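You operate a simulated robot arm through the tools that you are given. There is no shell and no other tool. Be economical: measure what you need, move in short steps, check, and stop when the job is done.

You run a simulated two-armed robot. Do the job below in one go: nothing can be reset, and whatever is moved stays where it is left.

Task
Push the loose coupling home at hose stand AIR A.
Fine: shut the red valve and vent the line first; after, shut the yellow valve, then open the red.

It is judged by the outcome, as a careful person would: the job done as asked, and still so three seconds after it is handed in. It fails if anything else is knocked over, pushed out of place, dropped, spilled or broken.

Robot
Two 7-joint arms with two-finger parallel grippers on one trunk, on a base that drives. Base frame: it is fixed to the floor where the robot stands at the start and does not move with it; the origin is under the middle of the robot, x ahead of it, y to its left, z up. Units: mm, rad, N and s.
The left shoulder is at the start at [50, 177, 1179], the right one opposite. With the tool pointing down near the work surface each hand reaches from about 180 to 700 mm from the robot's upright axis, wherever it stands, measured 20 degrees to its own side. Places, roughly: air A blue valve [600, 0, 800]; air A red valve [600, 0, 1400]; air A yellow valve [600, -100, 1200]. Payload 3.43 kg a hand.
The TCP of each hand is the grasp point between the finger pads, 34 mm short of the fingertips. In the tool frame z runs along the fingers and y along their closing line. Largest opening 128 mm; finger width 24, thickness 12; the body of the gripper, 48 by 130 mm, starts 96 mm behind the TCP.
Orientation is told as [roll, pitch, yaw] about the base's x, y, z axes, in that order, counted from this pose: with the fingers straight down and closing along the base's y, the tool's x points along the base's -x, its y along +y and its z along -z.

Tools
- The arms move only by the tool nudge_tool. It takes "left_targets", "right_targets" or both (then of equal length, played together; a hand with none holds still); each is a list of rows, each an object (a shift or turn left out is 0, a gripper value left out holds the last) with "translation": the shift along the tool's x, y, z in mm, a list of three; "dr": the turn, a rotation vector about the tool's x, y, z in rad, a list of three; "hand": the closure, from 0 (fully open) to 1 (shut). In form: [{"translation": [x, y, z], "dr": [wx, wy, wz], "hand": hand}, ...]. A call has 1 to 8 rows; each row is the pose to reach, as a shift and turn from the pose commanded when the call began, along the tool's axes at that moment. Rows are played at 5 a second. More than 50 mm and 0.15 rad between two rows, or a gripper value outside its range, and nothing of the call is played. Where a pose cannot be reached the arm comes as near as it can. A force on the tool above 40 N (or 10 N above the force at the start of the call, whichever is more), or a blocked arm, ends the call early, and 0.2 s more pass. The fingers move at their own pace (about 108 mm/s each) and stop on an object; they squeeze with about 40 N. The grip force told is the motor's: it shows also when the fingers shut on nothing. Time passes only in rows, and 0.2 s behind the last, so rows that repeat a pose let the fingers close. The reply holds the time, the measured pose of the TCP, the force on the tool along the base axes, the opening and the grip force, in the units named above and with some noise, with the torque about the TCP (base axes, N m) and any sound that the robot's microphone picked up.
- Cameras (640 x 400 px; columns grow to the right, rows downward): "scene" is now at [157.1, -36.2, 1366.9]; the picture's right is [-0.39, -0.92, 0.00], its down [-0.28, 0.12, -0.95] and it looks along [0.87, -0.37, -0.31] (base axes); focal length 219 px, centre (320, 200). "left" rides on the left gripper at [76, 11, -160] in its tool frame; the picture's right is [-0.15, 0.99, 0.00], its down [-0.88, -0.13, -0.46] and it looks along [-0.45, -0.07, 0.89] (tool axes); focal length 234 px, centre (320, 200). "right" rides on the right gripper at [76, -11, -160] in its tool frame; the picture's right is [0.15, 0.99, 0.00], its down [-0.88, 0.13, -0.46] and it looks along [-0.45, 0.07, 0.89] (tool axes); focal length 234 px, centre (320, 200). There is no depth. A picture from a camera that has moved, and an enlarged one, comes with that camera's place and axes in the base frame and with its lens.
- snapshot(camera): a new picture of that camera. It takes no simulated time.
- slide_trunk(by): slides the trunk up (or, below 0, down) by that many mm; the arms and the scene camera ride with it, the base frame stays. It gives what a move gives, with no picture.
- base_move(legs): drives the robot by 1 to 6 legs, each [ahead, turn to the left] in mm and rad, along the robot's own axes; the way and the turn of a leg run together, so that a leg with both is an arc; at most 1500 mm and 3.142 rad a leg. The arms and the cameras ride along, it lands a little off, and it stops where it bumps. It gives what a move gives.
- turn_head(pan, tilt): turns the head with the scene camera to pan (to the left, within 1.396 rad either way) and tilt (down, from -0.506 to 1.204), counted from straight ahead of the robot. It gives what a move gives.
- zoom(camera, box): a new picture of the part [left, top, right, bottom] of that camera's present view, enlarged. It takes no simulated time.
- hand_in(): hands the job in; it is judged then, once.

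Go step by step. Nothing tells you exact positions but the pictures and the camera data: compare them with the known pose of the tool, close in by small moves and look again before you grip or let go. The budget is 120 turns and 88 pictures, counting those below and the enlarged ones. Unless the task says otherwise, let go and move clear before handing in, and close with one line.

The tools are called after "Emit:" by a JSON object that holds its "fn" and its "kwargs". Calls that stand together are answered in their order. nudge_tool: Moves the arms, as the interface text tells. Its arguments: {"type":"object","properties":{"left_targets":{"type":"array","items":{"type":"object","properties":{"translation":{"type":"array","items":{"type":"number"}},"dr":{"type":"array","items":{"type":"number"}},"hand":{"type":"number"}}}},"right_targets":{"type":"array","items":{"type":"object","properties":{"translation":{"type":"array","items":{"type":"number"}},"dr":{"type":"array","items":{"type":"number"}},"hand":{"type":"number"}}}}},"required":[]} The other tools are called the same way: slide_trunk (by) slides the trunk up or down; base_move (legs) drives the base; turn_head (pan, tilt) turns the head that bears the scene camera; snapshot (camera) takes a picture; zoom (camera, box) takes an enlarged picture of a part of a camera's view; hand_in () hands the job in.

At the start:

```text
clock: 0.0
left_tcp_pos: [440.2, 0.2, 1001.1]
left_tool_rot: [0.0, 0.0, 0.0]
left_ft_force: [0.0, -0.3, -0.4]
left_moment: [0.0, -0.03, 0.02]
left_grip_width: 128.1
left_grip_force: 0.0
right_tcp_pos: [345.9, -367.3, 1000.0]
right_tool_rot: [0.001, 0.0, -0.001]
right_ft_force: [0.0, -0.2, 0.1]
right_moment: [-0.02, 0.0, 0.0]
right_grip_width: 128.1
right_grip_force: 0.1
trunk travel left (down, up): [-350.0, 51.0]
robot x, y, heading: [2.4, 1.8, -0.003]
head pan, tilt: [-0.403, 0.314]
```

scene: 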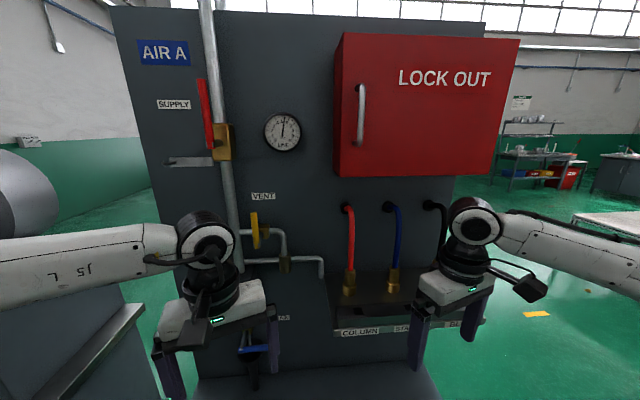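
right: 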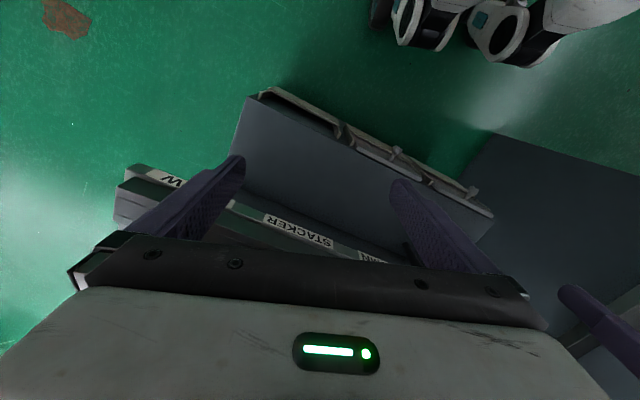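
left: 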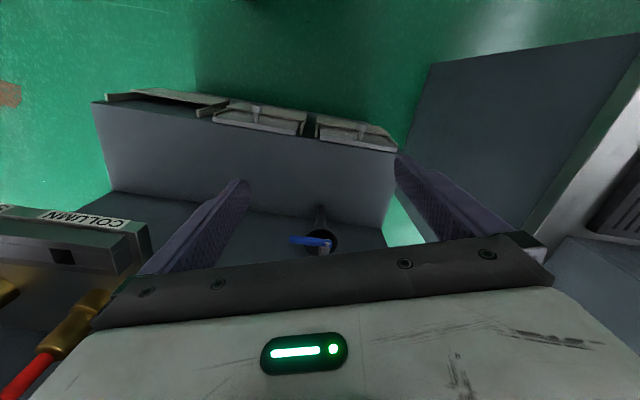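

I see the AIR A panel with a red supply valve, a gauge, a yellow vent valve, and three hoses on a bracket. I'll zoom in for details before moving.

Emit:
{"fn": "zoom", "kwargs": {"camera": "scene", "box": [120, 20, 340, 160]}}

Emit:
{"fn": "zoom", "kwargs": {"camera": "scene", "box": [220, 180, 500, 360]}}

```text
2.86 times, centred on (230, 90) of scene
camera zoom: at [157.1, -36.2, 1366.9], right [-0.39, -0.92, 0.0], down [-0.28, 0.12, -0.95], along [0.87, -0.37, -0.31], focal length 626 px, centre (577, 514)
```

zoom: 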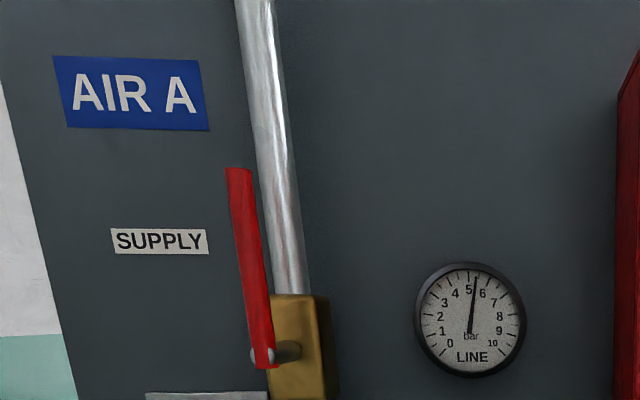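

```text
2.22 times, centred on (360, 270) of scene
camera zoom: at [157.1, -36.2, 1366.9], right [-0.39, -0.92, 0.0], down [-0.28, 0.12, -0.95], along [0.87, -0.37, -0.31], focal length 487 px, centre (231, 44)
```

zoom: 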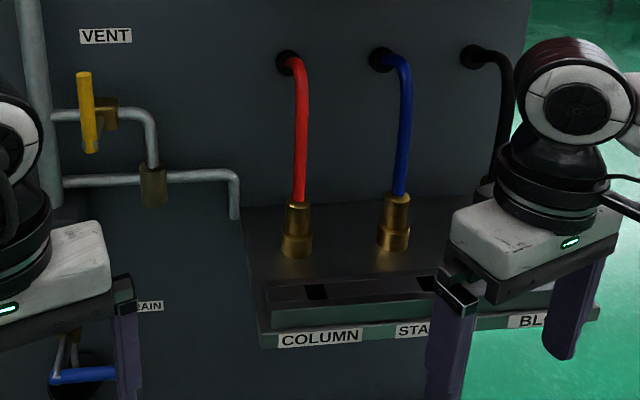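

Emit:
{"fn": "nudge_tool", "kwargs": {"right_targets": [{"translation": [30, -40, 0]}, {"translation": [60, -80, 0]}, {"translation": [90, -120, 0]}, {"translation": [100, -160, 0]}], "left_targets": [{"translation": [30, 40, 0]}, {"translation": [60, 80, 0]}, {"translation": [90, 120, 0]}, {"translation": [100, 160, 0]}]}}

Emit:
{"fn": "turn_head", "kwargs": {"pan": -0.4, "tilt": 0.5}}

Emit:
{"fn": "snapshot", "kwargs": {"camera": "scene"}}

Emit:
{"fn": "zoom", "kwargs": {"camera": "scene", "box": [320, 140, 520, 300]}}

```text
clock: 1.0
left_tcp_pos: [339.9, 161.3, 1000.2]
left_tool_rot: [-0.001, 0.0, 0.0]
left_ft_force: [-0.5, 0.3, 0.8]
left_moment: [0.0, -0.01, 0.01]
left_grip_width: 128.2
left_grip_force: 0.1
right_tcp_pos: [246.4, -525.0, 1002.7]
right_tool_rot: [0.002, -0.001, 0.001]
right_ft_force: [0.2, 0.6, -0.4]
right_moment: [-0.01, 0.01, 0.01]
right_grip_width: 128.2
right_grip_force: 0.1
trunk travel left (down, up): [-350.0, 51.0]
robot x, y, heading: [1.8, -0.3, 0.002]
head pan, tilt: [-0.403, 0.314]
```

```text
clock: 1.7
left_tcp_pos: [340.0, 161.1, 1000.0]
left_tool_rot: [-0.001, 0.0, 0.001]
left_ft_force: [0.7, -1.3, 0.1]
left_moment: [0.0, 0.03, 0.0]
left_grip_width: 128.2
left_grip_force: 0.2
right_tcp_pos: [245.1, -525.5, 1001.5]
right_tool_rot: [-0.001, 0.001, 0.0]
right_ft_force: [-0.5, 0.5, 0.9]
right_moment: [-0.02, -0.01, 0.03]
right_grip_width: 128.2
right_grip_force: 0.0
trunk travel left (down, up): [-350.0, 51.0]
robot x, y, heading: [-0.9, -2.7, -0.0]
head pan, tilt: [-0.4, 0.499]
```

```text
82 pictures are left
camera scene: at [155.1, -34.8, 1349.9], right [-0.39, -0.92, 0.0], down [-0.44, 0.19, -0.88], along [0.81, -0.34, -0.48], focal length 219 px, centre (320, 200)
```

scene: 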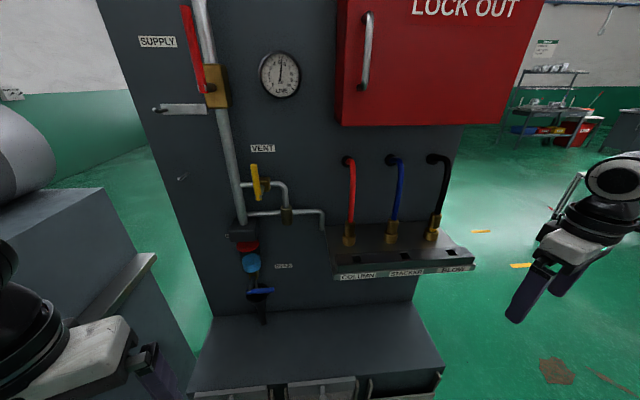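

```text
2.50 times, centred on (420, 220) of scene
camera zoom: at [155.1, -34.8, 1349.9], right [-0.39, -0.92, 0.0], down [-0.44, 0.19, -0.88], along [0.81, -0.34, -0.48], focal length 548 px, centre (70, 150)
```

zoom: 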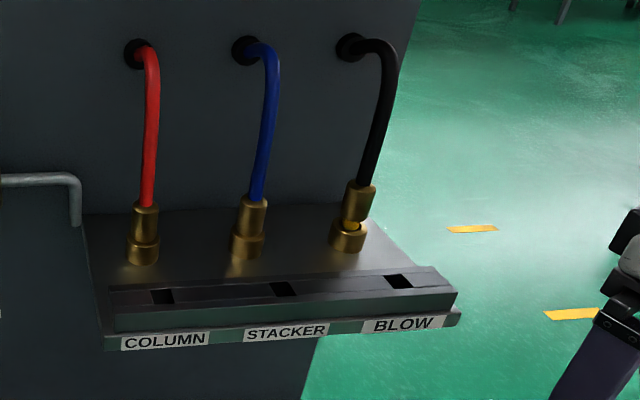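

BLOW's black coupling sits up out of its socket, while COLUMN and STACKER are seated. Next I look at the valves closely.

Emit:
{"fn": "zoom", "kwargs": {"camera": "scene", "box": [400, 190, 480, 280]}}

Emit:
{"fn": "zoom", "kwargs": {"camera": "scene", "box": [140, 0, 300, 120]}}

Emit:
{"fn": "zoom", "kwargs": {"camera": "scene", "box": [210, 130, 340, 310]}}

```text
4.44 times, centred on (440, 235) of scene
camera zoom: at [155.1, -34.8, 1349.9], right [-0.39, -0.92, 0.0], down [-0.44, 0.19, -0.88], along [0.81, -0.34, -0.48], focal length 974 px, centre (-213, 44)
```

zoom: 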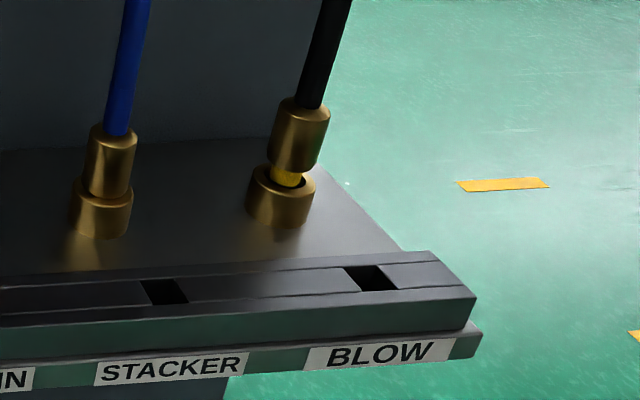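

```text
3.33 times, centred on (220, 60) of scene
camera zoom: at [155.1, -34.8, 1349.9], right [-0.39, -0.92, 0.0], down [-0.44, 0.19, -0.88], along [0.81, -0.34, -0.48], focal length 731 px, centre (653, 667)
```

zoom: 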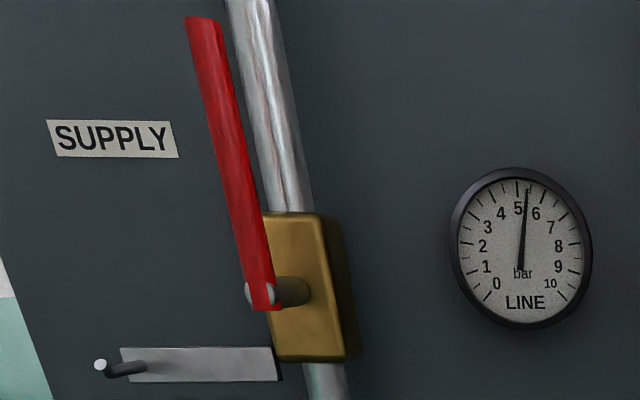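

```text
2.22 times, centred on (275, 220) of scene
camera zoom: at [155.1, -34.8, 1349.9], right [-0.39, -0.92, 0.0], down [-0.44, 0.19, -0.88], along [0.81, -0.34, -0.48], focal length 487 px, centre (420, 156)
```

zoom: 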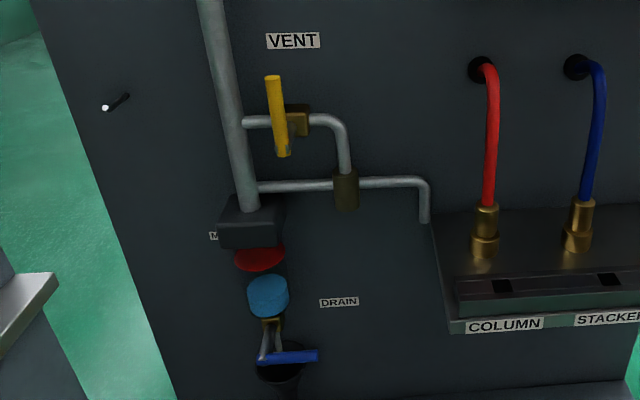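

The loose one is BLOW. I raise the trunk slightly, both for reach to the red valve and as a stereo baseline for measuring.

Emit:
{"fn": "slide_trunk", "kwargs": {"by": 50}}

Emit:
{"fn": "turn_head", "kwargs": {"pan": -0.2, "tilt": 0.3}}

Emit:
{"fn": "snapshot", "kwargs": {"camera": "scene"}}

```text
clock: 2.6
left_tcp_pos: [341.4, 161.7, 1049.5]
left_tool_rot: [0.0, 0.0, -0.002]
left_ft_force: [0.2, 0.2, 0.0]
left_moment: [-0.01, -0.03, -0.02]
left_grip_width: 127.8
left_grip_force: 0.1
right_tcp_pos: [246.2, -524.9, 1051.0]
right_tool_rot: [0.001, 0.0, 0.0]
right_ft_force: [1.1, -0.3, 0.0]
right_moment: [-0.01, 0.02, -0.03]
right_grip_width: 128.0
right_grip_force: 0.1
trunk travel left (down, up): [-400.0, 1.0]
robot x, y, heading: [2.0, 2.1, -0.004]
head pan, tilt: [-0.4, 0.499]
```

```text
clock: 3.4
left_tcp_pos: [340.7, 161.2, 1051.3]
left_tool_rot: [0.0, -0.001, 0.0]
left_ft_force: [0.7, -0.4, 0.3]
left_moment: [-0.01, 0.04, 0.05]
left_grip_width: 128.1
left_grip_force: 0.0
right_tcp_pos: [246.1, -525.6, 1051.2]
right_tool_rot: [0.001, 0.0, 0.001]
right_ft_force: [-0.4, 0.1, -0.7]
right_moment: [0.01, -0.04, 0.0]
right_grip_width: 128.2
right_grip_force: 0.0
trunk travel left (down, up): [-400.0, 1.0]
robot x, y, heading: [-4.2, -2.4, 0.005]
head pan, tilt: [-0.201, 0.3]
```

```text
77 pictures are left
camera scene: at [162.8, -18.2, 1418.2], right [-0.2, -0.98, 0.0], down [-0.29, 0.06, -0.96], along [0.94, -0.19, -0.3], focal length 219 px, centre (320, 200)
```

scene: 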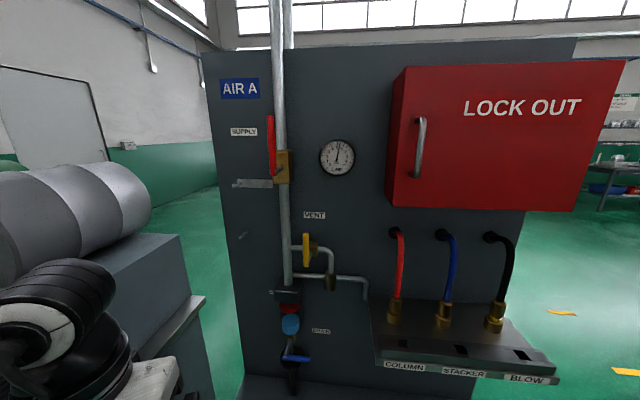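

Emit:
{"fn": "zoom", "kwargs": {"camera": "scene", "box": [220, 90, 380, 190]}}

Emit:
{"fn": "zoom", "kwargs": {"camera": "scene", "box": [230, 200, 390, 300]}}

Emit:
{"fn": "zoom", "kwargs": {"camera": "scene", "box": [370, 280, 570, 400]}}

```text
4.00 times, centred on (300, 140) of scene
camera zoom: at [162.8, -18.2, 1418.2], right [-0.2, -0.98, 0.0], down [-0.29, 0.06, -0.96], along [0.94, -0.19, -0.3], focal length 877 px, centre (400, 440)
```

zoom: 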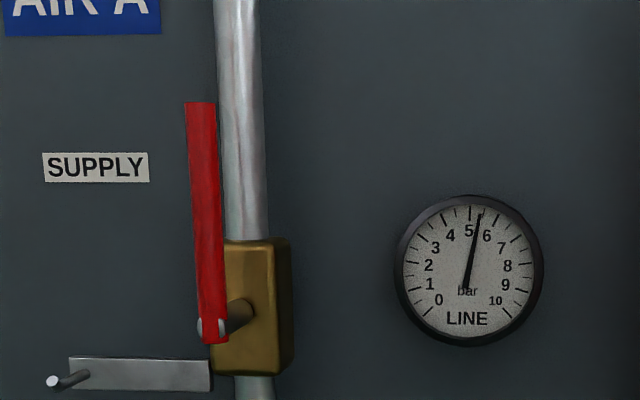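

```text
4.00 times, centred on (310, 250) of scene
camera zoom: at [162.8, -18.2, 1418.2], right [-0.2, -0.98, 0.0], down [-0.29, 0.06, -0.96], along [0.94, -0.19, -0.3], focal length 877 px, centre (360, 0)
```

zoom: 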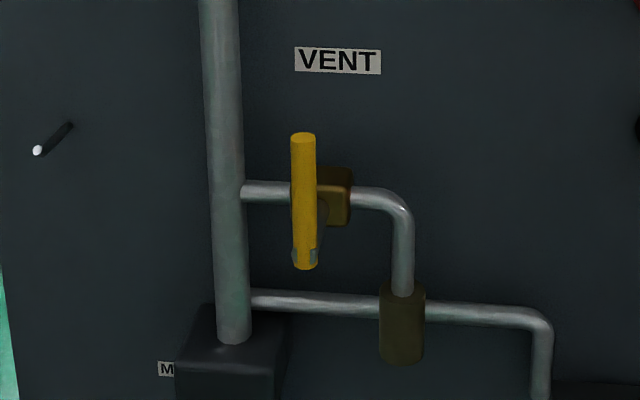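

```text
3.20 times, centred on (470, 340) of scene
camera zoom: at [162.8, -18.2, 1418.2], right [-0.2, -0.98, 0.0], down [-0.29, 0.06, -0.96], along [0.94, -0.19, -0.3], focal length 701 px, centre (-160, -248)
```

zoom: 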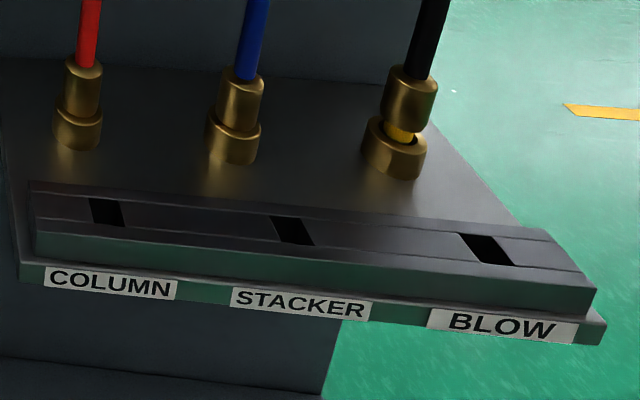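

Red pivot ≈ (634,-14,1338), lever 111 mm tall; yellow pivot ≈ (600,-75,1127), lever 76 mm; panel yawed about -0.32 rad. I bring the left hand up, turning it to point at the panel, fingers shut as a poker.

Emit:
{"fn": "nudge_tool", "kwargs": {"left_targets": [{"translation": [-19, -17, -39], "dr": [0, -0.14, 0], "hand": 1}, {"translation": [-38, -34, -78], "dr": [0, -0.28, 0]}, {"translation": [-57, -51, -117], "dr": [0, -0.42, 0]}, {"translation": [-76, -68, -156], "dr": [0, -0.56, 0]}, {"translation": [-95, -85, -195], "dr": [0, -0.7, 0]}, {"translation": [-114, -102, -234], "dr": [0, -0.84, 0]}, {"translation": [-133, -119, -273], "dr": [0, -0.98, 0]}, {"translation": [-152, -136, -312], "dr": [0, -1.12, 0]}]}}

Emit:
{"fn": "nudge_tool", "kwargs": {"left_targets": [{"dr": [0, -0.15, 0]}, {"dr": [0, -0.3, 0]}, {"dr": [0, -0.451, 0]}]}}

Emit:
{"fn": "nudge_tool", "kwargs": {"left_targets": [{"dr": [0.11, 0, 0]}, {"dr": [0.22, 0, 0]}, {"dr": [0.323, 0, 0]}]}}

Emit:
{"fn": "snapshot", "kwargs": {"camera": "left"}}

Emit:
{"fn": "snapshot", "kwargs": {"camera": "scene"}}

```text
clock: 5.2
left_tcp_pos: [492.1, 22.5, 1367.0]
left_tool_rot: [0.004, -1.124, -0.005]
left_ft_force: [0.4, -0.2, -0.2]
left_moment: [0.04, 0.01, -0.01]
left_grip_width: 0.3
left_grip_force: 33.2
right_tcp_pos: [245.1, -525.2, 1051.4]
right_tool_rot: [-0.001, -0.002, -0.001]
right_ft_force: [0.2, -0.4, 0.9]
right_moment: [0.01, 0.01, -0.01]
right_grip_width: 128.1
right_grip_force: 0.0
trunk travel left (down, up): [-400.0, 1.0]
robot x, y, heading: [1.2, -0.6, 0.003]
head pan, tilt: [-0.201, 0.3]
```

```text
clock: 6.0
left_tcp_pos: [493.0, 25.4, 1365.5]
left_tool_rot: [-2.836, -1.567, 2.834]
left_ft_force: [-0.8, 1.4, 0.2]
left_moment: [0.0, -0.02, -0.02]
left_grip_width: 0.0
left_grip_force: 33.4
right_tcp_pos: [245.8, -525.3, 1051.4]
right_tool_rot: [-0.001, 0.0, 0.001]
right_ft_force: [0.8, -0.2, -0.8]
right_moment: [0.01, -0.01, -0.04]
right_grip_width: 127.9
right_grip_force: 0.0
trunk travel left (down, up): [-400.0, 1.0]
robot x, y, heading: [-3.7, -1.4, 0.006]
head pan, tilt: [-0.201, 0.3]
```

```text
clock: 6.8
left_tcp_pos: [492.4, 25.3, 1363.4]
left_tool_rot: [-2.853, -1.569, 2.529]
left_ft_force: [-0.2, 0.2, 0.1]
left_moment: [0.01, -0.02, -0.03]
left_grip_width: 0.3
left_grip_force: 32.9
right_tcp_pos: [245.8, -524.6, 1051.9]
right_tool_rot: [-0.002, 0.001, 0.0]
right_ft_force: [-0.1, 0.8, -0.7]
right_moment: [0.01, 0.02, 0.02]
right_grip_width: 128.0
right_grip_force: 0.0
trunk travel left (down, up): [-400.0, 1.0]
robot x, y, heading: [-2.9, 0.8, -0.0]
head pan, tilt: [-0.201, 0.3]
```

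```text
73 pictures are left
camera left: at [344.4, 88.2, 1287.8], right [0.31, 0.94, 0.15], down [-0.47, 0.02, 0.88], along [0.82, -0.35, 0.45], focal length 234 px, centre (320, 200)
```

left: 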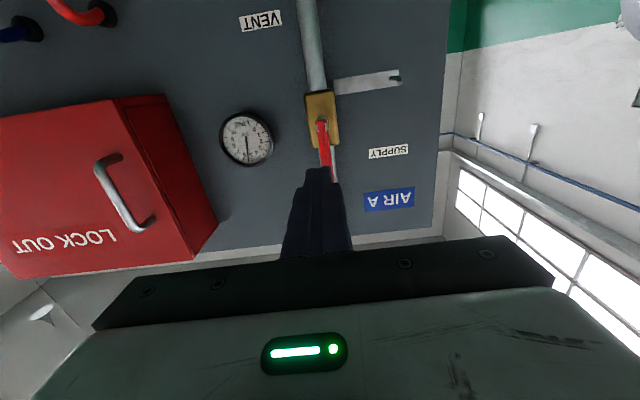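

```text
72 pictures are left
camera scene: at [162.9, -17.3, 1418.2], right [-0.2, -0.98, 0.0], down [-0.29, 0.06, -0.96], along [0.94, -0.19, -0.3], focal length 219 px, centre (320, 200)
```

scene: 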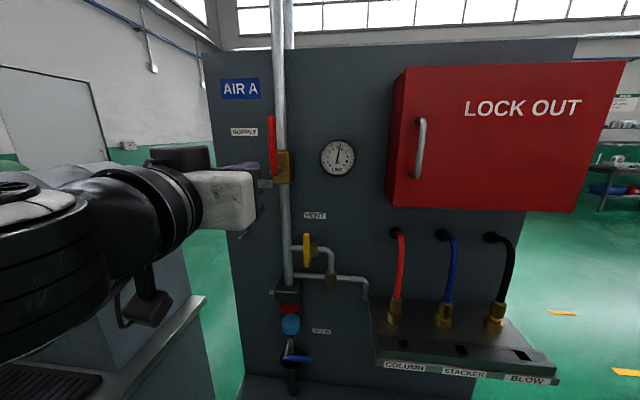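

Left camera confirms the pivot. I move to just right of the lever's upper part, still short of it.

Emit:
{"fn": "nudge_tool", "kwargs": {"left_targets": [{"translation": [-30, -12, 40]}, {"translation": [-60, -24, 80]}]}}

Emit:
{"fn": "zoom", "kwargs": {"camera": "left", "box": [220, 50, 420, 210]}}

Emit:
{"fn": "zoom", "kwargs": {"camera": "scene", "box": [180, 60, 360, 200]}}

```text
refused: row 1 steps farther than a row can; nothing moved
```

```text
2.50 times, centred on (320, 130) of left
camera zoom: at [344.4, 88.2, 1287.8], right [0.31, 0.94, 0.15], down [-0.47, 0.02, 0.88], along [0.82, -0.35, 0.45], focal length 585 px, centre (320, 375)
```

zoom: 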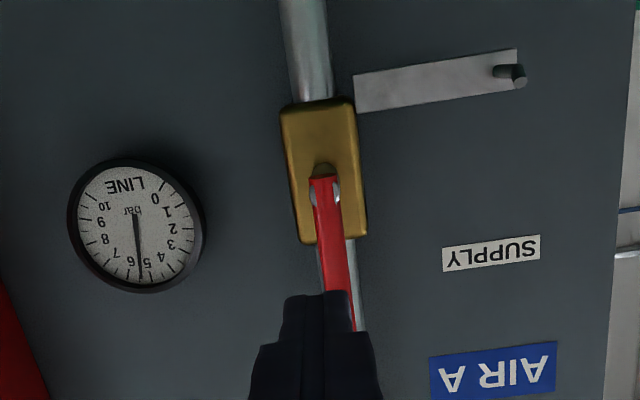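

```text
2.86 times, centred on (270, 130) of scene
camera zoom: at [162.9, -17.3, 1418.2], right [-0.2, -0.98, 0.0], down [-0.29, 0.06, -0.96], along [0.94, -0.19, -0.3], focal length 626 px, centre (463, 400)
```

zoom: 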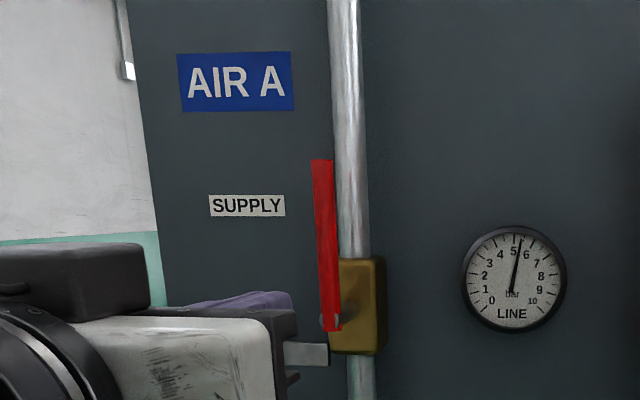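

Emit:
{"fn": "nudge_tool", "kwargs": {"left_targets": [{"translation": [-20, -8, 27]}, {"translation": [-40, -16, 54]}, {"translation": [-60, -24, 82]}]}}

Emit:
{"fn": "zoom", "kwargs": {"camera": "left", "box": [220, 50, 420, 210]}}

Emit:
{"fn": "zoom", "kwargs": {"camera": "scene", "box": [180, 60, 360, 200]}}

```text
clock: 7.6
left_tcp_pos: [565.2, -23.5, 1424.0]
left_tool_rot: [0.673, -1.568, -0.995]
left_ft_force: [-0.3, -1.3, -0.8]
left_moment: [0.01, -0.01, -0.01]
left_grip_width: 0.0
left_grip_force: 33.1
right_tcp_pos: [247.2, -526.3, 1050.7]
right_tool_rot: [0.002, 0.0, 0.0]
right_ft_force: [0.2, 0.4, 0.1]
right_moment: [0.01, 0.01, -0.01]
right_grip_width: 127.9
right_grip_force: 0.1
trunk travel left (down, up): [-400.0, 1.0]
robot x, y, heading: [0.5, -5.6, -0.0]
head pan, tilt: [-0.201, 0.3]
```

```text
2.50 times, centred on (320, 130) of left
camera zoom: at [416.2, 38.5, 1348.5], right [0.31, 0.94, 0.15], down [-0.47, 0.02, 0.88], along [0.82, -0.35, 0.45], focal length 585 px, centre (320, 375)
```

zoom: 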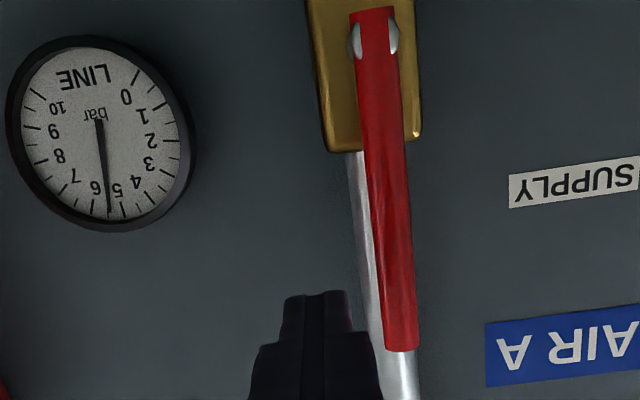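

```text
2.86 times, centred on (270, 130) of scene
camera zoom: at [163.2, -18.7, 1418.1], right [-0.2, -0.98, 0.0], down [-0.29, 0.06, -0.96], along [0.94, -0.19, -0.3], focal length 626 px, centre (463, 400)
```

zoom: 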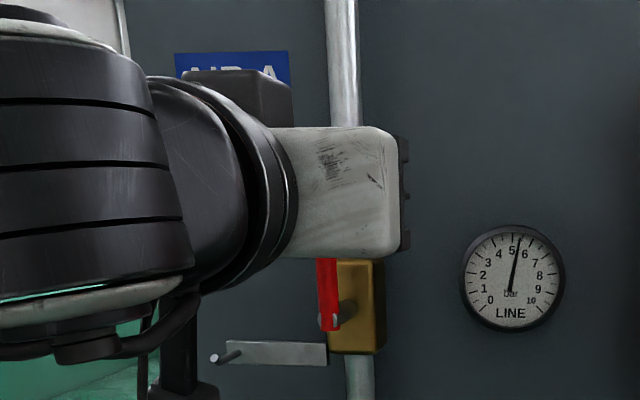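

Emit:
{"fn": "nudge_tool", "kwargs": {"left_targets": [{"translation": [0, 0, 20]}, {"translation": [0, 0, 40]}]}}

Emit:
{"fn": "nudge_tool", "kwargs": {"left_targets": [{"translation": [6, 11, 0]}, {"translation": [3.5, 22, 0]}, {"translation": [3.5, 32, 0]}, {"translation": [5, 43, 0]}, {"translation": [6, 53, 0]}]}}

Emit:
{"fn": "snapshot", "kwargs": {"camera": "left"}}

```text
clock: 8.2
left_tcp_pos: [601.2, -36.0, 1423.1]
left_tool_rot: [2.702, -1.571, -3.027]
left_ft_force: [0.3, 0.0, 0.4]
left_moment: [-0.02, 0.02, -0.03]
left_grip_width: 0.0
left_grip_force: 33.1
right_tcp_pos: [246.6, -525.1, 1052.0]
right_tool_rot: [0.002, 0.001, -0.001]
right_ft_force: [-0.1, 0.7, -1.3]
right_moment: [0.01, 0.0, 0.01]
right_grip_width: 128.0
right_grip_force: 0.2
trunk travel left (down, up): [-400.0, 1.0]
robot x, y, heading: [-3.0, 2.4, 0.002]
head pan, tilt: [-0.201, 0.3]
```

```text
clock: 9.2
left_tcp_pos: [602.0, -22.0, 1418.2]
left_tool_rot: [2.066, -1.563, -2.447]
left_ft_force: [2.5, -21.3, 4.8]
left_moment: [-0.13, -0.1, -0.58]
left_grip_width: 0.0
left_grip_force: 32.8
right_tcp_pos: [246.1, -526.6, 1050.1]
right_tool_rot: [0.002, 0.001, 0.0]
right_ft_force: [1.1, 0.8, 0.2]
right_moment: [-0.07, -0.02, 0.0]
right_grip_width: 127.8
right_grip_force: 0.1
trunk travel left (down, up): [-400.0, 1.0]
robot x, y, heading: [3.8, 0.8, -0.002]
head pan, tilt: [-0.201, 0.3]
stopped in row 4 (left hand): the force on the tool passed its limit at 44 N (the readings are from after the stop); the commanded pose is now the measured one
```

```text
67 pictures are left
camera left: at [459.1, 49.2, 1342.1], right [0.37, 0.92, 0.16], down [-0.48, 0.04, 0.88], along [0.8, -0.4, 0.45], focal length 234 px, centre (320, 200)
```

left: 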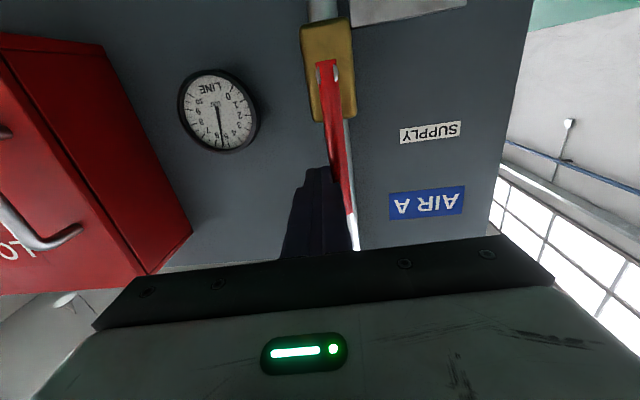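

The lever doesn't yield to the left at 44 N, so it likely turns right. I back out and come round to its left side.

Emit:
{"fn": "nudge_tool", "kwargs": {"left_targets": [{"translation": [0, -8, 0]}, {"translation": [0, -8, -30], "dr": [-0.06, 0, 0]}, {"translation": [0, -8, -55], "dr": [-0.06, 0, 0]}, {"translation": [0, 22, -55], "dr": [-0.06, 0, 0]}, {"translation": [0, 52, -55], "dr": [-0.06, 0, 0]}]}}

Emit:
{"fn": "snapshot", "kwargs": {"camera": "left"}}

```text
clock: 10.3
left_tcp_pos: [573.1, 56.0, 1417.9]
left_tool_rot: [2.153, -1.563, -2.455]
left_ft_force: [-0.3, 0.1, -0.1]
left_moment: [0.0, 0.04, 0.01]
left_grip_width: 0.1
left_grip_force: 32.9
right_tcp_pos: [246.1, -525.1, 1051.7]
right_tool_rot: [-0.002, -0.001, 0.0]
right_ft_force: [0.6, -0.2, 0.8]
right_moment: [-0.01, -0.02, -0.03]
right_grip_width: 128.2
right_grip_force: 0.0
trunk travel left (down, up): [-400.0, 1.0]
robot x, y, heading: [-0.0, -0.1, -0.001]
head pan, tilt: [-0.201, 0.3]
```

```text
66 pictures are left
camera left: at [423.3, 115.8, 1341.2], right [0.29, 0.94, 0.15], down [-0.48, 0.01, 0.88], along [0.83, -0.33, 0.45], focal length 234 px, centre (320, 200)
```

left: 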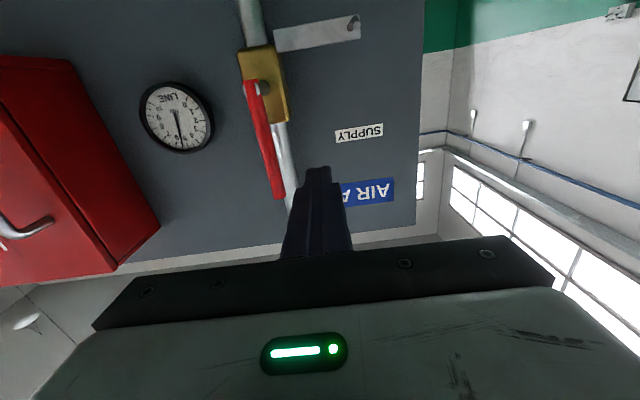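

Emit:
{"fn": "nudge_tool", "kwargs": {"left_targets": [{"translation": [0, 0, 20]}, {"translation": [0, 0, 40]}, {"translation": [0, 0, 60]}]}}

Emit:
{"fn": "nudge_tool", "kwargs": {"left_targets": [{"translation": [0, -14, 0]}, {"translation": [0, -24, 0]}, {"translation": [-1, -34, 0]}, {"translation": [-2, -44, 0]}, {"translation": [-2, -54, 0]}, {"translation": [-1, -62, 0]}, {"translation": [1, -70, 0]}]}}

Emit:
{"fn": "snapshot", "kwargs": {"camera": "left"}}

```text
clock: 11.2
left_tcp_pos: [630.6, 37.1, 1419.6]
left_tool_rot: [2.169, -1.563, -2.467]
left_ft_force: [-1.1, 0.2, 0.2]
left_moment: [-0.02, 0.02, 0.01]
left_grip_width: 0.0
left_grip_force: 32.7
right_tcp_pos: [246.5, -525.4, 1050.3]
right_tool_rot: [0.001, -0.001, 0.001]
right_ft_force: [0.5, 0.1, -0.9]
right_moment: [0.0, 0.01, -0.02]
right_grip_width: 128.0
right_grip_force: 0.0
trunk travel left (down, up): [-400.0, 1.0]
robot x, y, heading: [0.2, -1.7, -0.004]
head pan, tilt: [-0.201, 0.3]
```

```text
clock: 12.8
left_tcp_pos: [608.3, -31.0, 1418.4]
left_tool_rot: [2.312, -1.563, -2.614]
left_ft_force: [-0.3, 0.3, 1.0]
left_moment: [-0.01, 0.0, -0.01]
left_grip_width: 0.0
left_grip_force: 33.2
right_tcp_pos: [245.9, -525.8, 1051.5]
right_tool_rot: [0.0, -0.002, 0.002]
right_ft_force: [0.0, 0.7, 0.4]
right_moment: [0.0, 0.0, 0.0]
right_grip_width: 127.9
right_grip_force: 0.0
trunk travel left (down, up): [-400.0, 1.0]
robot x, y, heading: [-1.5, -0.6, -0.001]
head pan, tilt: [-0.201, 0.3]
```

```text
65 pictures are left
camera left: at [459.7, 29.5, 1342.2], right [0.29, 0.94, 0.15], down [-0.48, 0.01, 0.88], along [0.83, -0.33, 0.45], focal length 234 px, centre (320, 200)
```

left: 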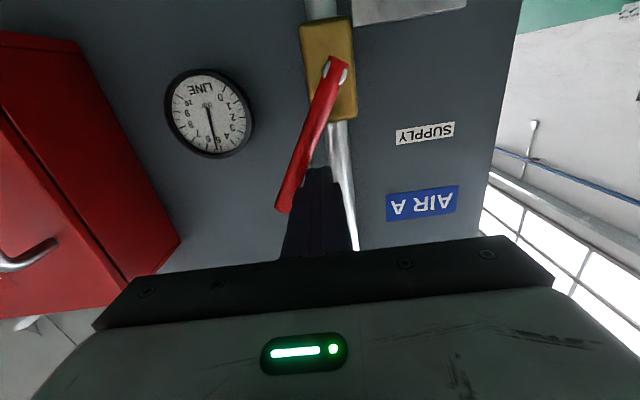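

Turning right works freely. I continue the arc to horizontal.

Emit:
{"fn": "nudge_tool", "kwargs": {"left_targets": [{"translation": [6, -15, 0]}, {"translation": [12, -24, 0]}, {"translation": [19, -33, 0]}, {"translation": [28, -40, 0]}, {"translation": [37, -47, 0]}, {"translation": [49, -52, 0]}, {"translation": [59, -56, 0]}, {"translation": [65, -56, 0]}]}}

Emit:
{"fn": "snapshot", "kwargs": {"camera": "left"}}

```text
clock: 14.6
left_tcp_pos: [591.8, -81.2, 1358.9]
left_tool_rot: [2.934, -1.55, 3.048]
left_ft_force: [10.7, -2.3, 24.8]
left_moment: [-0.14, -0.48, -0.05]
left_grip_width: 0.2
left_grip_force: 32.7
right_tcp_pos: [244.5, -526.4, 1052.3]
right_tool_rot: [0.001, -0.002, -0.002]
right_ft_force: [-1.1, 0.2, -0.3]
right_moment: [-0.03, -0.01, 0.02]
right_grip_width: 128.0
right_grip_force: 0.1
trunk travel left (down, up): [-400.0, 1.0]
robot x, y, heading: [-2.3, -0.3, -0.002]
head pan, tilt: [-0.201, 0.3]
```

```text
64 pictures are left
camera left: at [444.0, -23.4, 1280.4], right [0.29, 0.95, 0.15], down [-0.49, 0.01, 0.87], along [0.82, -0.33, 0.47], focal length 234 px, centre (320, 200)
```

left: 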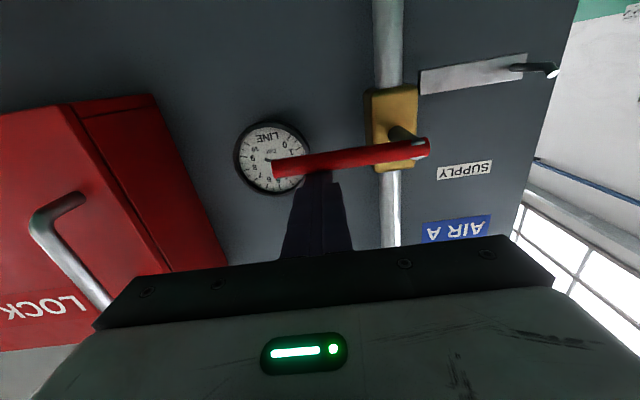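

It reached its stop (25 N). I retreat upward and out, then check from the scene camera.

Emit:
{"fn": "nudge_tool", "kwargs": {"left_targets": [{"translation": [-20, 0, 0]}, {"translation": [-25, 0, -40]}, {"translation": [-25, 10, -80]}, {"translation": [-10, 50, -100]}, {"translation": [10, 90, -110]}, {"translation": [20, 130, -120]}]}}

Emit:
{"fn": "snapshot", "kwargs": {"camera": "scene"}}

Emit:
{"fn": "zoom", "kwargs": {"camera": "scene", "box": [220, 90, 380, 190]}}

```text
clock: 15.9
left_tcp_pos: [514.8, 79.4, 1330.8]
left_tool_rot: [2.381, -1.565, -2.682]
left_ft_force: [-0.3, -0.1, -0.4]
left_moment: [0.03, -0.01, -0.04]
left_grip_width: 0.1
left_grip_force: 33.6
right_tcp_pos: [245.3, -524.6, 1053.2]
right_tool_rot: [-0.001, 0.001, 0.0]
right_ft_force: [-0.6, 0.1, 0.9]
right_moment: [-0.01, 0.03, 0.0]
right_grip_width: 128.3
right_grip_force: 0.0
trunk travel left (down, up): [-400.0, 1.0]
robot x, y, heading: [0.3, 0.1, -0.004]
head pan, tilt: [-0.201, 0.3]
```

```text
63 pictures are left
camera scene: at [162.4, -17.6, 1418.3], right [-0.2, -0.98, 0.0], down [-0.29, 0.06, -0.96], along [0.94, -0.19, -0.29], focal length 219 px, centre (320, 200)
```

scene: 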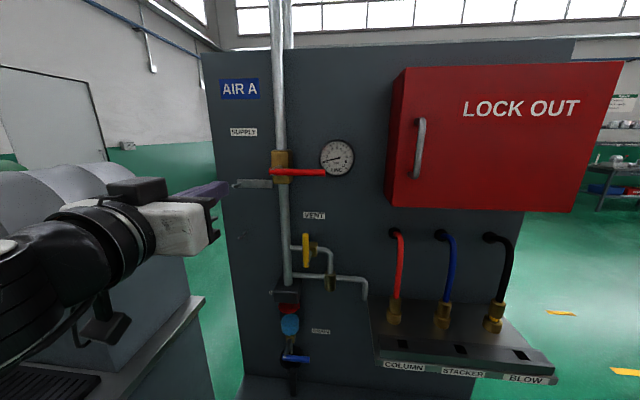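

```text
4.00 times, centred on (300, 140) of scene
camera zoom: at [162.4, -17.6, 1418.3], right [-0.2, -0.98, 0.0], down [-0.29, 0.06, -0.96], along [0.94, -0.19, -0.29], focal length 877 px, centre (400, 440)
```

zoom: 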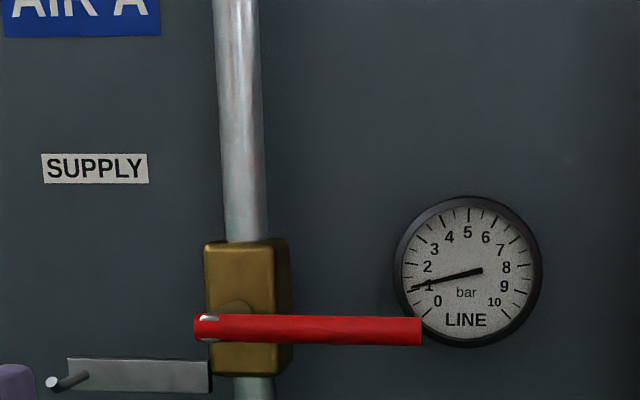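

Red is shut; line gauge falls to ~1 bar. Next the yellow vent: by the same handedness it should open to the left; move the poker to its right side.

Emit:
{"fn": "nudge_tool", "kwargs": {"left_targets": [{"translation": [31, -31, 0]}, {"translation": [62, -62, 0]}, {"translation": [93, -93, 0]}, {"translation": [124, -124, 0]}, {"translation": [154, -154, 0]}, {"translation": [154, -154, 20]}, {"translation": [154, -154, 50]}]}}

Emit:
{"fn": "snapshot", "kwargs": {"camera": "left"}}

Emit:
{"fn": "snapshot", "kwargs": {"camera": "scene"}}

```text
clock: 17.6
left_tcp_pos: [521.2, -85.1, 1177.2]
left_tool_rot: [2.187, -1.563, -2.486]
left_ft_force: [0.1, 0.7, -0.4]
left_moment: [0.01, -0.01, 0.01]
left_grip_width: 0.1
left_grip_force: 33.0
right_tcp_pos: [245.8, -526.5, 1051.7]
right_tool_rot: [0.0, 0.001, 0.0]
right_ft_force: [-0.5, 0.5, 0.1]
right_moment: [-0.03, -0.02, 0.01]
right_grip_width: 128.1
right_grip_force: 0.1
trunk travel left (down, up): [-400.0, 1.0]
robot x, y, heading: [-1.6, -2.4, -0.002]
head pan, tilt: [-0.201, 0.3]
```

```text
61 pictures are left
camera left: at [372.4, -25.2, 1100.7], right [0.29, 0.94, 0.15], down [-0.48, 0.01, 0.88], along [0.83, -0.33, 0.45], focal length 234 px, centre (320, 200)
```

left: 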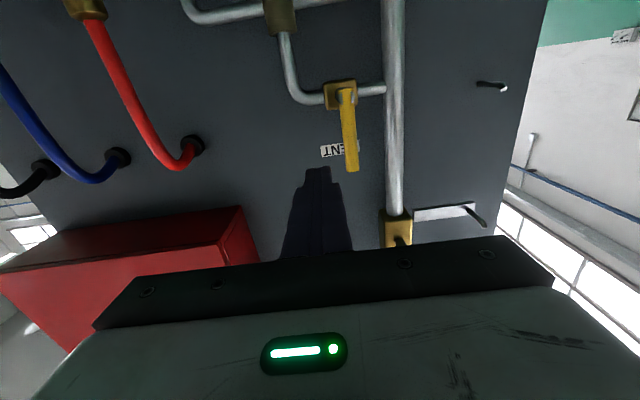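

```text
60 pictures are left
camera scene: at [163.0, -19.7, 1418.1], right [-0.2, -0.98, 0.0], down [-0.29, 0.06, -0.96], along [0.94, -0.19, -0.3], focal length 219 px, centre (320, 200)
```

scene: 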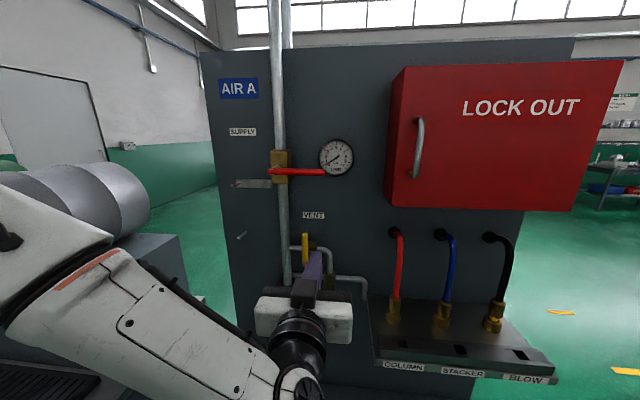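

Emit:
{"fn": "nudge_tool", "kwargs": {"left_targets": [{"translation": [4, 0, 25]}, {"translation": [6, 0, 51]}]}}

Emit:
{"fn": "nudge_tool", "kwargs": {"left_targets": [{"translation": [0, 10, 0]}, {"translation": [0, 18, 0]}, {"translation": [0, 24, 0]}, {"translation": [0, 30, 0]}, {"translation": [0, 36, 0]}]}}

Emit:
{"fn": "snapshot", "kwargs": {"camera": "left"}}

```text
clock: 18.1
left_tcp_pos: [570.0, -99.7, 1170.9]
left_tool_rot: [2.341, -1.565, -2.64]
left_ft_force: [-0.1, 0.1, 0.0]
left_moment: [0.03, 0.01, 0.01]
left_grip_width: 0.1
left_grip_force: 33.2
right_tcp_pos: [244.8, -526.6, 1051.4]
right_tool_rot: [0.0, 0.001, 0.0]
right_ft_force: [0.2, 0.5, -0.2]
right_moment: [-0.02, 0.0, -0.02]
right_grip_width: 127.9
right_grip_force: 0.0
trunk travel left (down, up): [-400.0, 1.0]
robot x, y, heading: [-0.2, -2.2, -0.003]
head pan, tilt: [-0.201, 0.3]
```

```text
clock: 19.4
left_tcp_pos: [577.2, -66.7, 1171.1]
left_tool_rot: [2.067, -1.565, -2.367]
left_ft_force: [-5.6, -1.4, -1.7]
left_moment: [-0.02, 0.09, -0.01]
left_grip_width: 0.0
left_grip_force: 33.2
right_tcp_pos: [245.7, -524.7, 1050.9]
right_tool_rot: [0.0, -0.003, 0.001]
right_ft_force: [-1.0, -0.4, -0.2]
right_moment: [-0.02, 0.0, -0.03]
right_grip_width: 127.7
right_grip_force: 0.1
trunk travel left (down, up): [-400.0, 1.0]
robot x, y, heading: [-2.0, 0.0, -0.0]
head pan, tilt: [-0.201, 0.3]
```

```text
59 pictures are left
camera left: at [428.6, -7.7, 1094.8], right [0.29, 0.94, 0.15], down [-0.48, 0.01, 0.88], along [0.83, -0.33, 0.45], focal length 234 px, centre (320, 200)
```

left: 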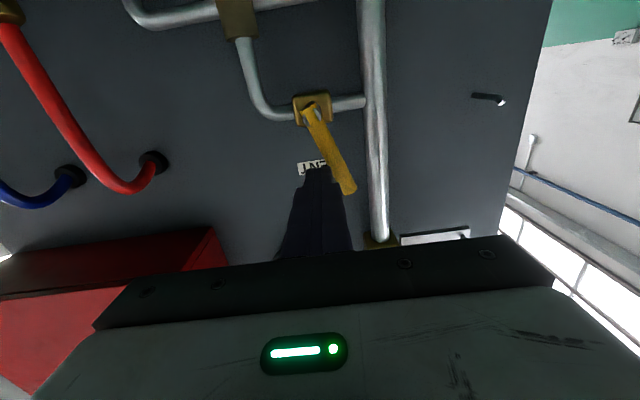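

Vent lever turns left. Continue its arc to horizontal.

Emit:
{"fn": "nudge_tool", "kwargs": {"left_targets": [{"translation": [-3, 11, 0]}, {"translation": [-4, 22, 0]}, {"translation": [0, 30, 0]}, {"translation": [6, 39, 0]}, {"translation": [15, 47, 0]}, {"translation": [24, 51, 0]}, {"translation": [32, 54, 0]}, {"translation": [39, 54, 0]}]}}

Emit:
{"fn": "snapshot", "kwargs": {"camera": "left"}}

```text
clock: 21.1
left_tcp_pos: [577.2, -45.9, 1155.4]
left_tool_rot: [1.743, -1.567, -2.036]
left_ft_force: [-0.2, 0.1, 0.0]
left_moment: [0.01, 0.01, 0.01]
left_grip_width: 0.0
left_grip_force: 33.0
left hand out of reach, approached as far as the arm can: row 3, 4, 5, 6, 7, 8
right_tcp_pos: [246.3, -526.0, 1051.8]
right_tool_rot: [0.0, 0.0, -0.001]
right_ft_force: [-0.5, 0.5, 0.3]
right_moment: [-0.01, -0.02, 0.01]
right_grip_width: 128.2
right_grip_force: 0.0
trunk travel left (down, up): [-400.0, 1.0]
robot x, y, heading: [0.5, 1.0, -0.001]
head pan, tilt: [-0.201, 0.3]
```

```text
58 pictures are left
camera left: at [426.4, 12.7, 1081.0], right [0.29, 0.95, 0.15], down [-0.48, 0.0, 0.88], along [0.83, -0.32, 0.45], focal length 234 px, centre (320, 200)
```

left: 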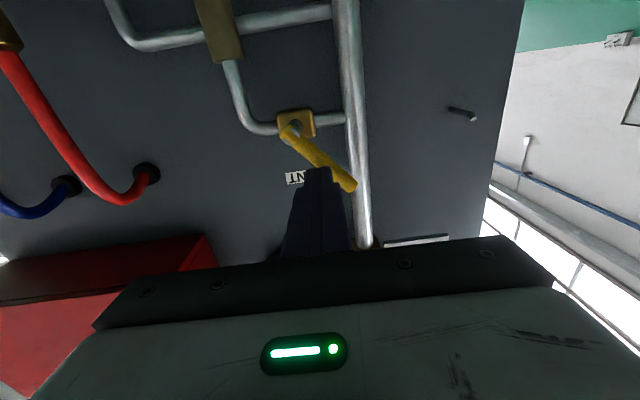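

The left arm hit a reach limit partway (lever ~50°). I retract and lower the trunk 100 mm for a better posture, then resume.

Emit:
{"fn": "nudge_tool", "kwargs": {"left_targets": [{"translation": [-10, -15, 0]}, {"translation": [-20, -15, -30]}, {"translation": [-40, -15, -60]}, {"translation": [-60, 0, -100]}, {"translation": [-80, 0, -120]}]}}

Emit:
{"fn": "slide_trunk", "kwargs": {"by": -120}}

Emit:
{"fn": "snapshot", "kwargs": {"camera": "scene"}}

```text
clock: 22.4
left_tcp_pos: [463.8, -10.4, 1235.1]
left_tool_rot: [2.222, -1.565, -2.523]
left_ft_force: [-1.0, 0.5, 0.4]
left_moment: [0.02, 0.03, -0.02]
left_grip_width: 0.0
left_grip_force: 33.2
right_tcp_pos: [245.5, -526.3, 1051.1]
right_tool_rot: [0.0, 0.0, 0.0]
right_ft_force: [1.1, -0.4, -0.3]
right_moment: [-0.01, 0.0, -0.03]
right_grip_width: 128.2
right_grip_force: 0.1
trunk travel left (down, up): [-400.0, 1.0]
robot x, y, heading: [0.2, 1.7, 0.0]
head pan, tilt: [-0.201, 0.3]
```

```text
clock: 23.9
left_tcp_pos: [465.8, -9.3, 1115.4]
left_tool_rot: [2.229, -1.564, -2.532]
left_ft_force: [-0.1, -0.3, -0.4]
left_moment: [0.0, 0.0, 0.0]
left_grip_width: 0.0
left_grip_force: 33.2
right_tcp_pos: [245.4, -524.5, 931.7]
right_tool_rot: [0.001, 0.0, 0.0]
right_ft_force: [-0.6, -0.4, 0.0]
right_moment: [0.01, -0.03, 0.01]
right_grip_width: 128.0
right_grip_force: 0.1
trunk travel left (down, up): [-280.0, 121.0]
robot x, y, heading: [0.9, -0.4, -0.005]
head pan, tilt: [-0.201, 0.3]
```

```text
57 pictures are left
camera scene: at [162.6, -19.1, 1298.3], right [-0.2, -0.98, 0.0], down [-0.29, 0.06, -0.96], along [0.94, -0.19, -0.3], focal length 219 px, centre (320, 200)
```

scene: 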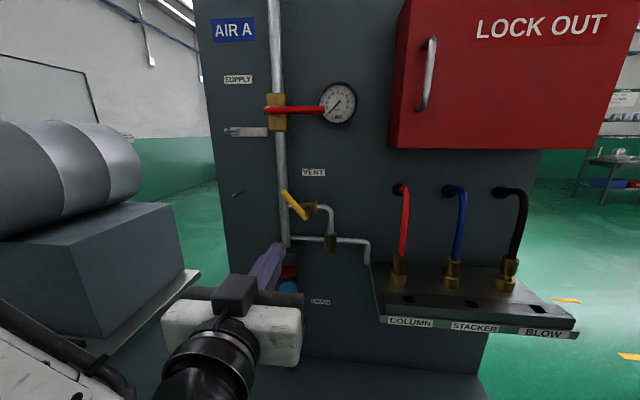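

Emit:
{"fn": "nudge_tool", "kwargs": {"left_targets": [{"translation": [-40, 5, 0]}, {"translation": [-82, 10, 0]}, {"translation": [-82, 10, 40]}, {"translation": [-82, 10, 80]}, {"translation": [-82, 10, 105]}, {"translation": [-82, 10, 124]}]}}

Emit:
{"fn": "snapshot", "kwargs": {"camera": "left"}}

```text
clock: 25.2
left_tcp_pos: [587.3, -38.2, 1197.4]
left_tool_rot: [2.12, -1.565, -2.422]
left_ft_force: [0.7, -0.2, 0.5]
left_moment: [-0.04, -0.06, -0.03]
left_grip_width: 0.0
left_grip_force: 33.0
right_tcp_pos: [245.6, -526.0, 931.8]
right_tool_rot: [0.0, 0.001, 0.0]
right_ft_force: [1.3, 0.3, -0.2]
right_moment: [-0.03, 0.0, 0.0]
right_grip_width: 128.0
right_grip_force: 0.1
trunk travel left (down, up): [-280.0, 121.0]
robot x, y, heading: [-1.1, 1.2, -0.002]
head pan, tilt: [-0.201, 0.3]
```

```text
56 pictures are left
camera left: at [437.7, 21.2, 1122.0], right [0.29, 0.94, 0.15], down [-0.48, 0.01, 0.88], along [0.83, -0.33, 0.45], focal length 234 px, centre (320, 200)
```

left: 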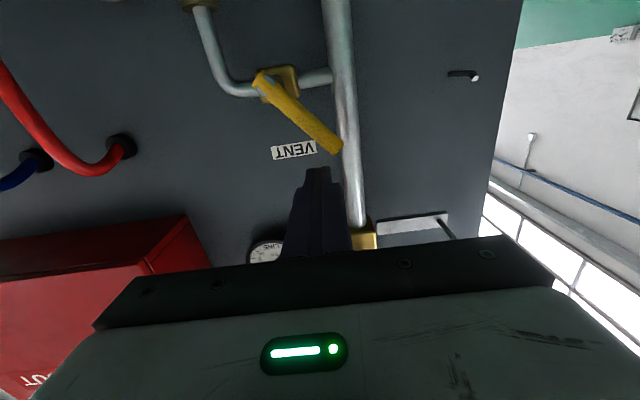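

Emit:
{"fn": "nudge_tool", "kwargs": {"left_targets": [{"translation": [14, 3, 0]}, {"translation": [24, 4, 0]}, {"translation": [31, 7, 0]}, {"translation": [37, 13, 0]}, {"translation": [43, 17, 0]}, {"translation": [51, 21, 0]}, {"translation": [59, 24, 0]}, {"translation": [66, 24, 0]}]}}

Emit:
{"fn": "snapshot", "kwargs": {"camera": "left"}}

```text
clock: 27.1
left_tcp_pos: [594.6, -12.9, 1129.4]
left_tool_rot: [1.855, -1.566, -2.148]
left_ft_force: [0.5, -0.5, 1.1]
left_moment: [-0.01, 0.01, -0.01]
left_grip_width: 0.0
left_grip_force: 32.8
right_tcp_pos: [246.5, -525.5, 931.4]
right_tool_rot: [0.0, 0.0, 0.0]
right_ft_force: [-0.2, -0.2, 0.6]
right_moment: [0.02, -0.03, 0.01]
right_grip_width: 128.1
right_grip_force: 0.1
trunk travel left (down, up): [-280.0, 121.0]
robot x, y, heading: [-2.2, -0.7, -0.004]
head pan, tilt: [-0.201, 0.3]
```

```text
55 pictures are left
camera left: at [443.9, 45.4, 1054.4], right [0.29, 0.95, 0.15], down [-0.48, 0.0, 0.88], along [0.83, -0.32, 0.45], focal length 234 px, centre (320, 200)
```

left: 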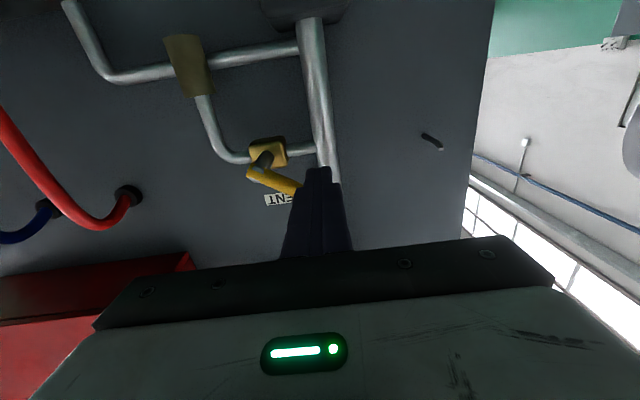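

Still ~25° short of horizontal with no contact force; I press further down until the stop.

Emit:
{"fn": "nudge_tool", "kwargs": {"left_targets": [{"translation": [6, 0, 0]}, {"translation": [12, 0, 0]}, {"translation": [18, 0, 0]}, {"translation": [24, 0, 0]}, {"translation": [30, 0, 0]}]}}

Emit:
{"fn": "snapshot", "kwargs": {"camera": "left"}}

Emit:
{"fn": "snapshot", "kwargs": {"camera": "scene"}}

```text
clock: 28.2
left_tcp_pos: [589.9, -21.9, 1104.5]
left_tool_rot: [1.742, -1.567, -2.035]
left_ft_force: [0.2, 0.6, 0.0]
left_moment: [-0.01, -0.01, 0.02]
left_grip_width: 0.0
left_grip_force: 33.4
left hand out of reach, approached as far as the arm can: row 3, 4, 5
right_tcp_pos: [245.8, -526.3, 930.9]
right_tool_rot: [0.001, 0.001, 0.0]
right_ft_force: [-0.1, 0.6, 0.6]
right_moment: [0.02, 0.0, -0.01]
right_grip_width: 128.1
right_grip_force: 0.1
trunk travel left (down, up): [-280.0, 121.0]
robot x, y, heading: [-4.9, 0.5, 0.002]
head pan, tilt: [-0.201, 0.3]
```

```text
54 pictures are left
camera left: at [439.7, 36.2, 1029.3], right [0.29, 0.95, 0.15], down [-0.48, 0.0, 0.88], along [0.83, -0.32, 0.45], focal length 234 px, centre (320, 200)
```

left: 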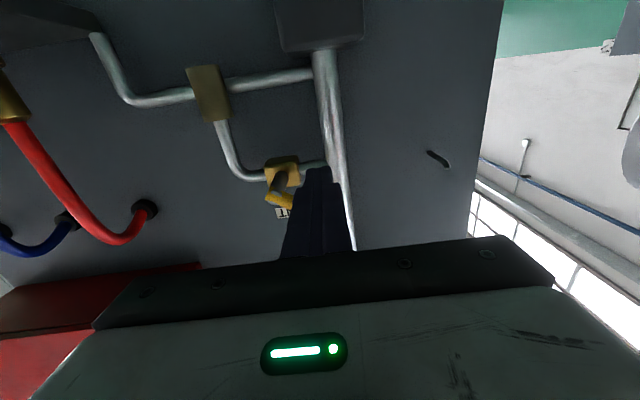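

```text
53 pictures are left
camera scene: at [162.7, -19.2, 1298.2], right [-0.2, -0.98, 0.0], down [-0.29, 0.06, -0.96], along [0.94, -0.19, -0.3], focal length 219 px, centre (320, 200)
```

scene: 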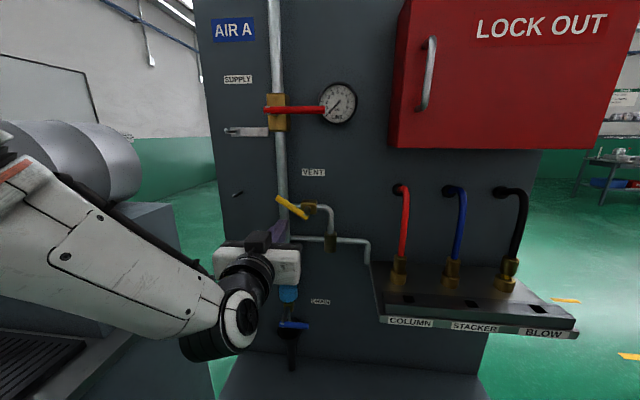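

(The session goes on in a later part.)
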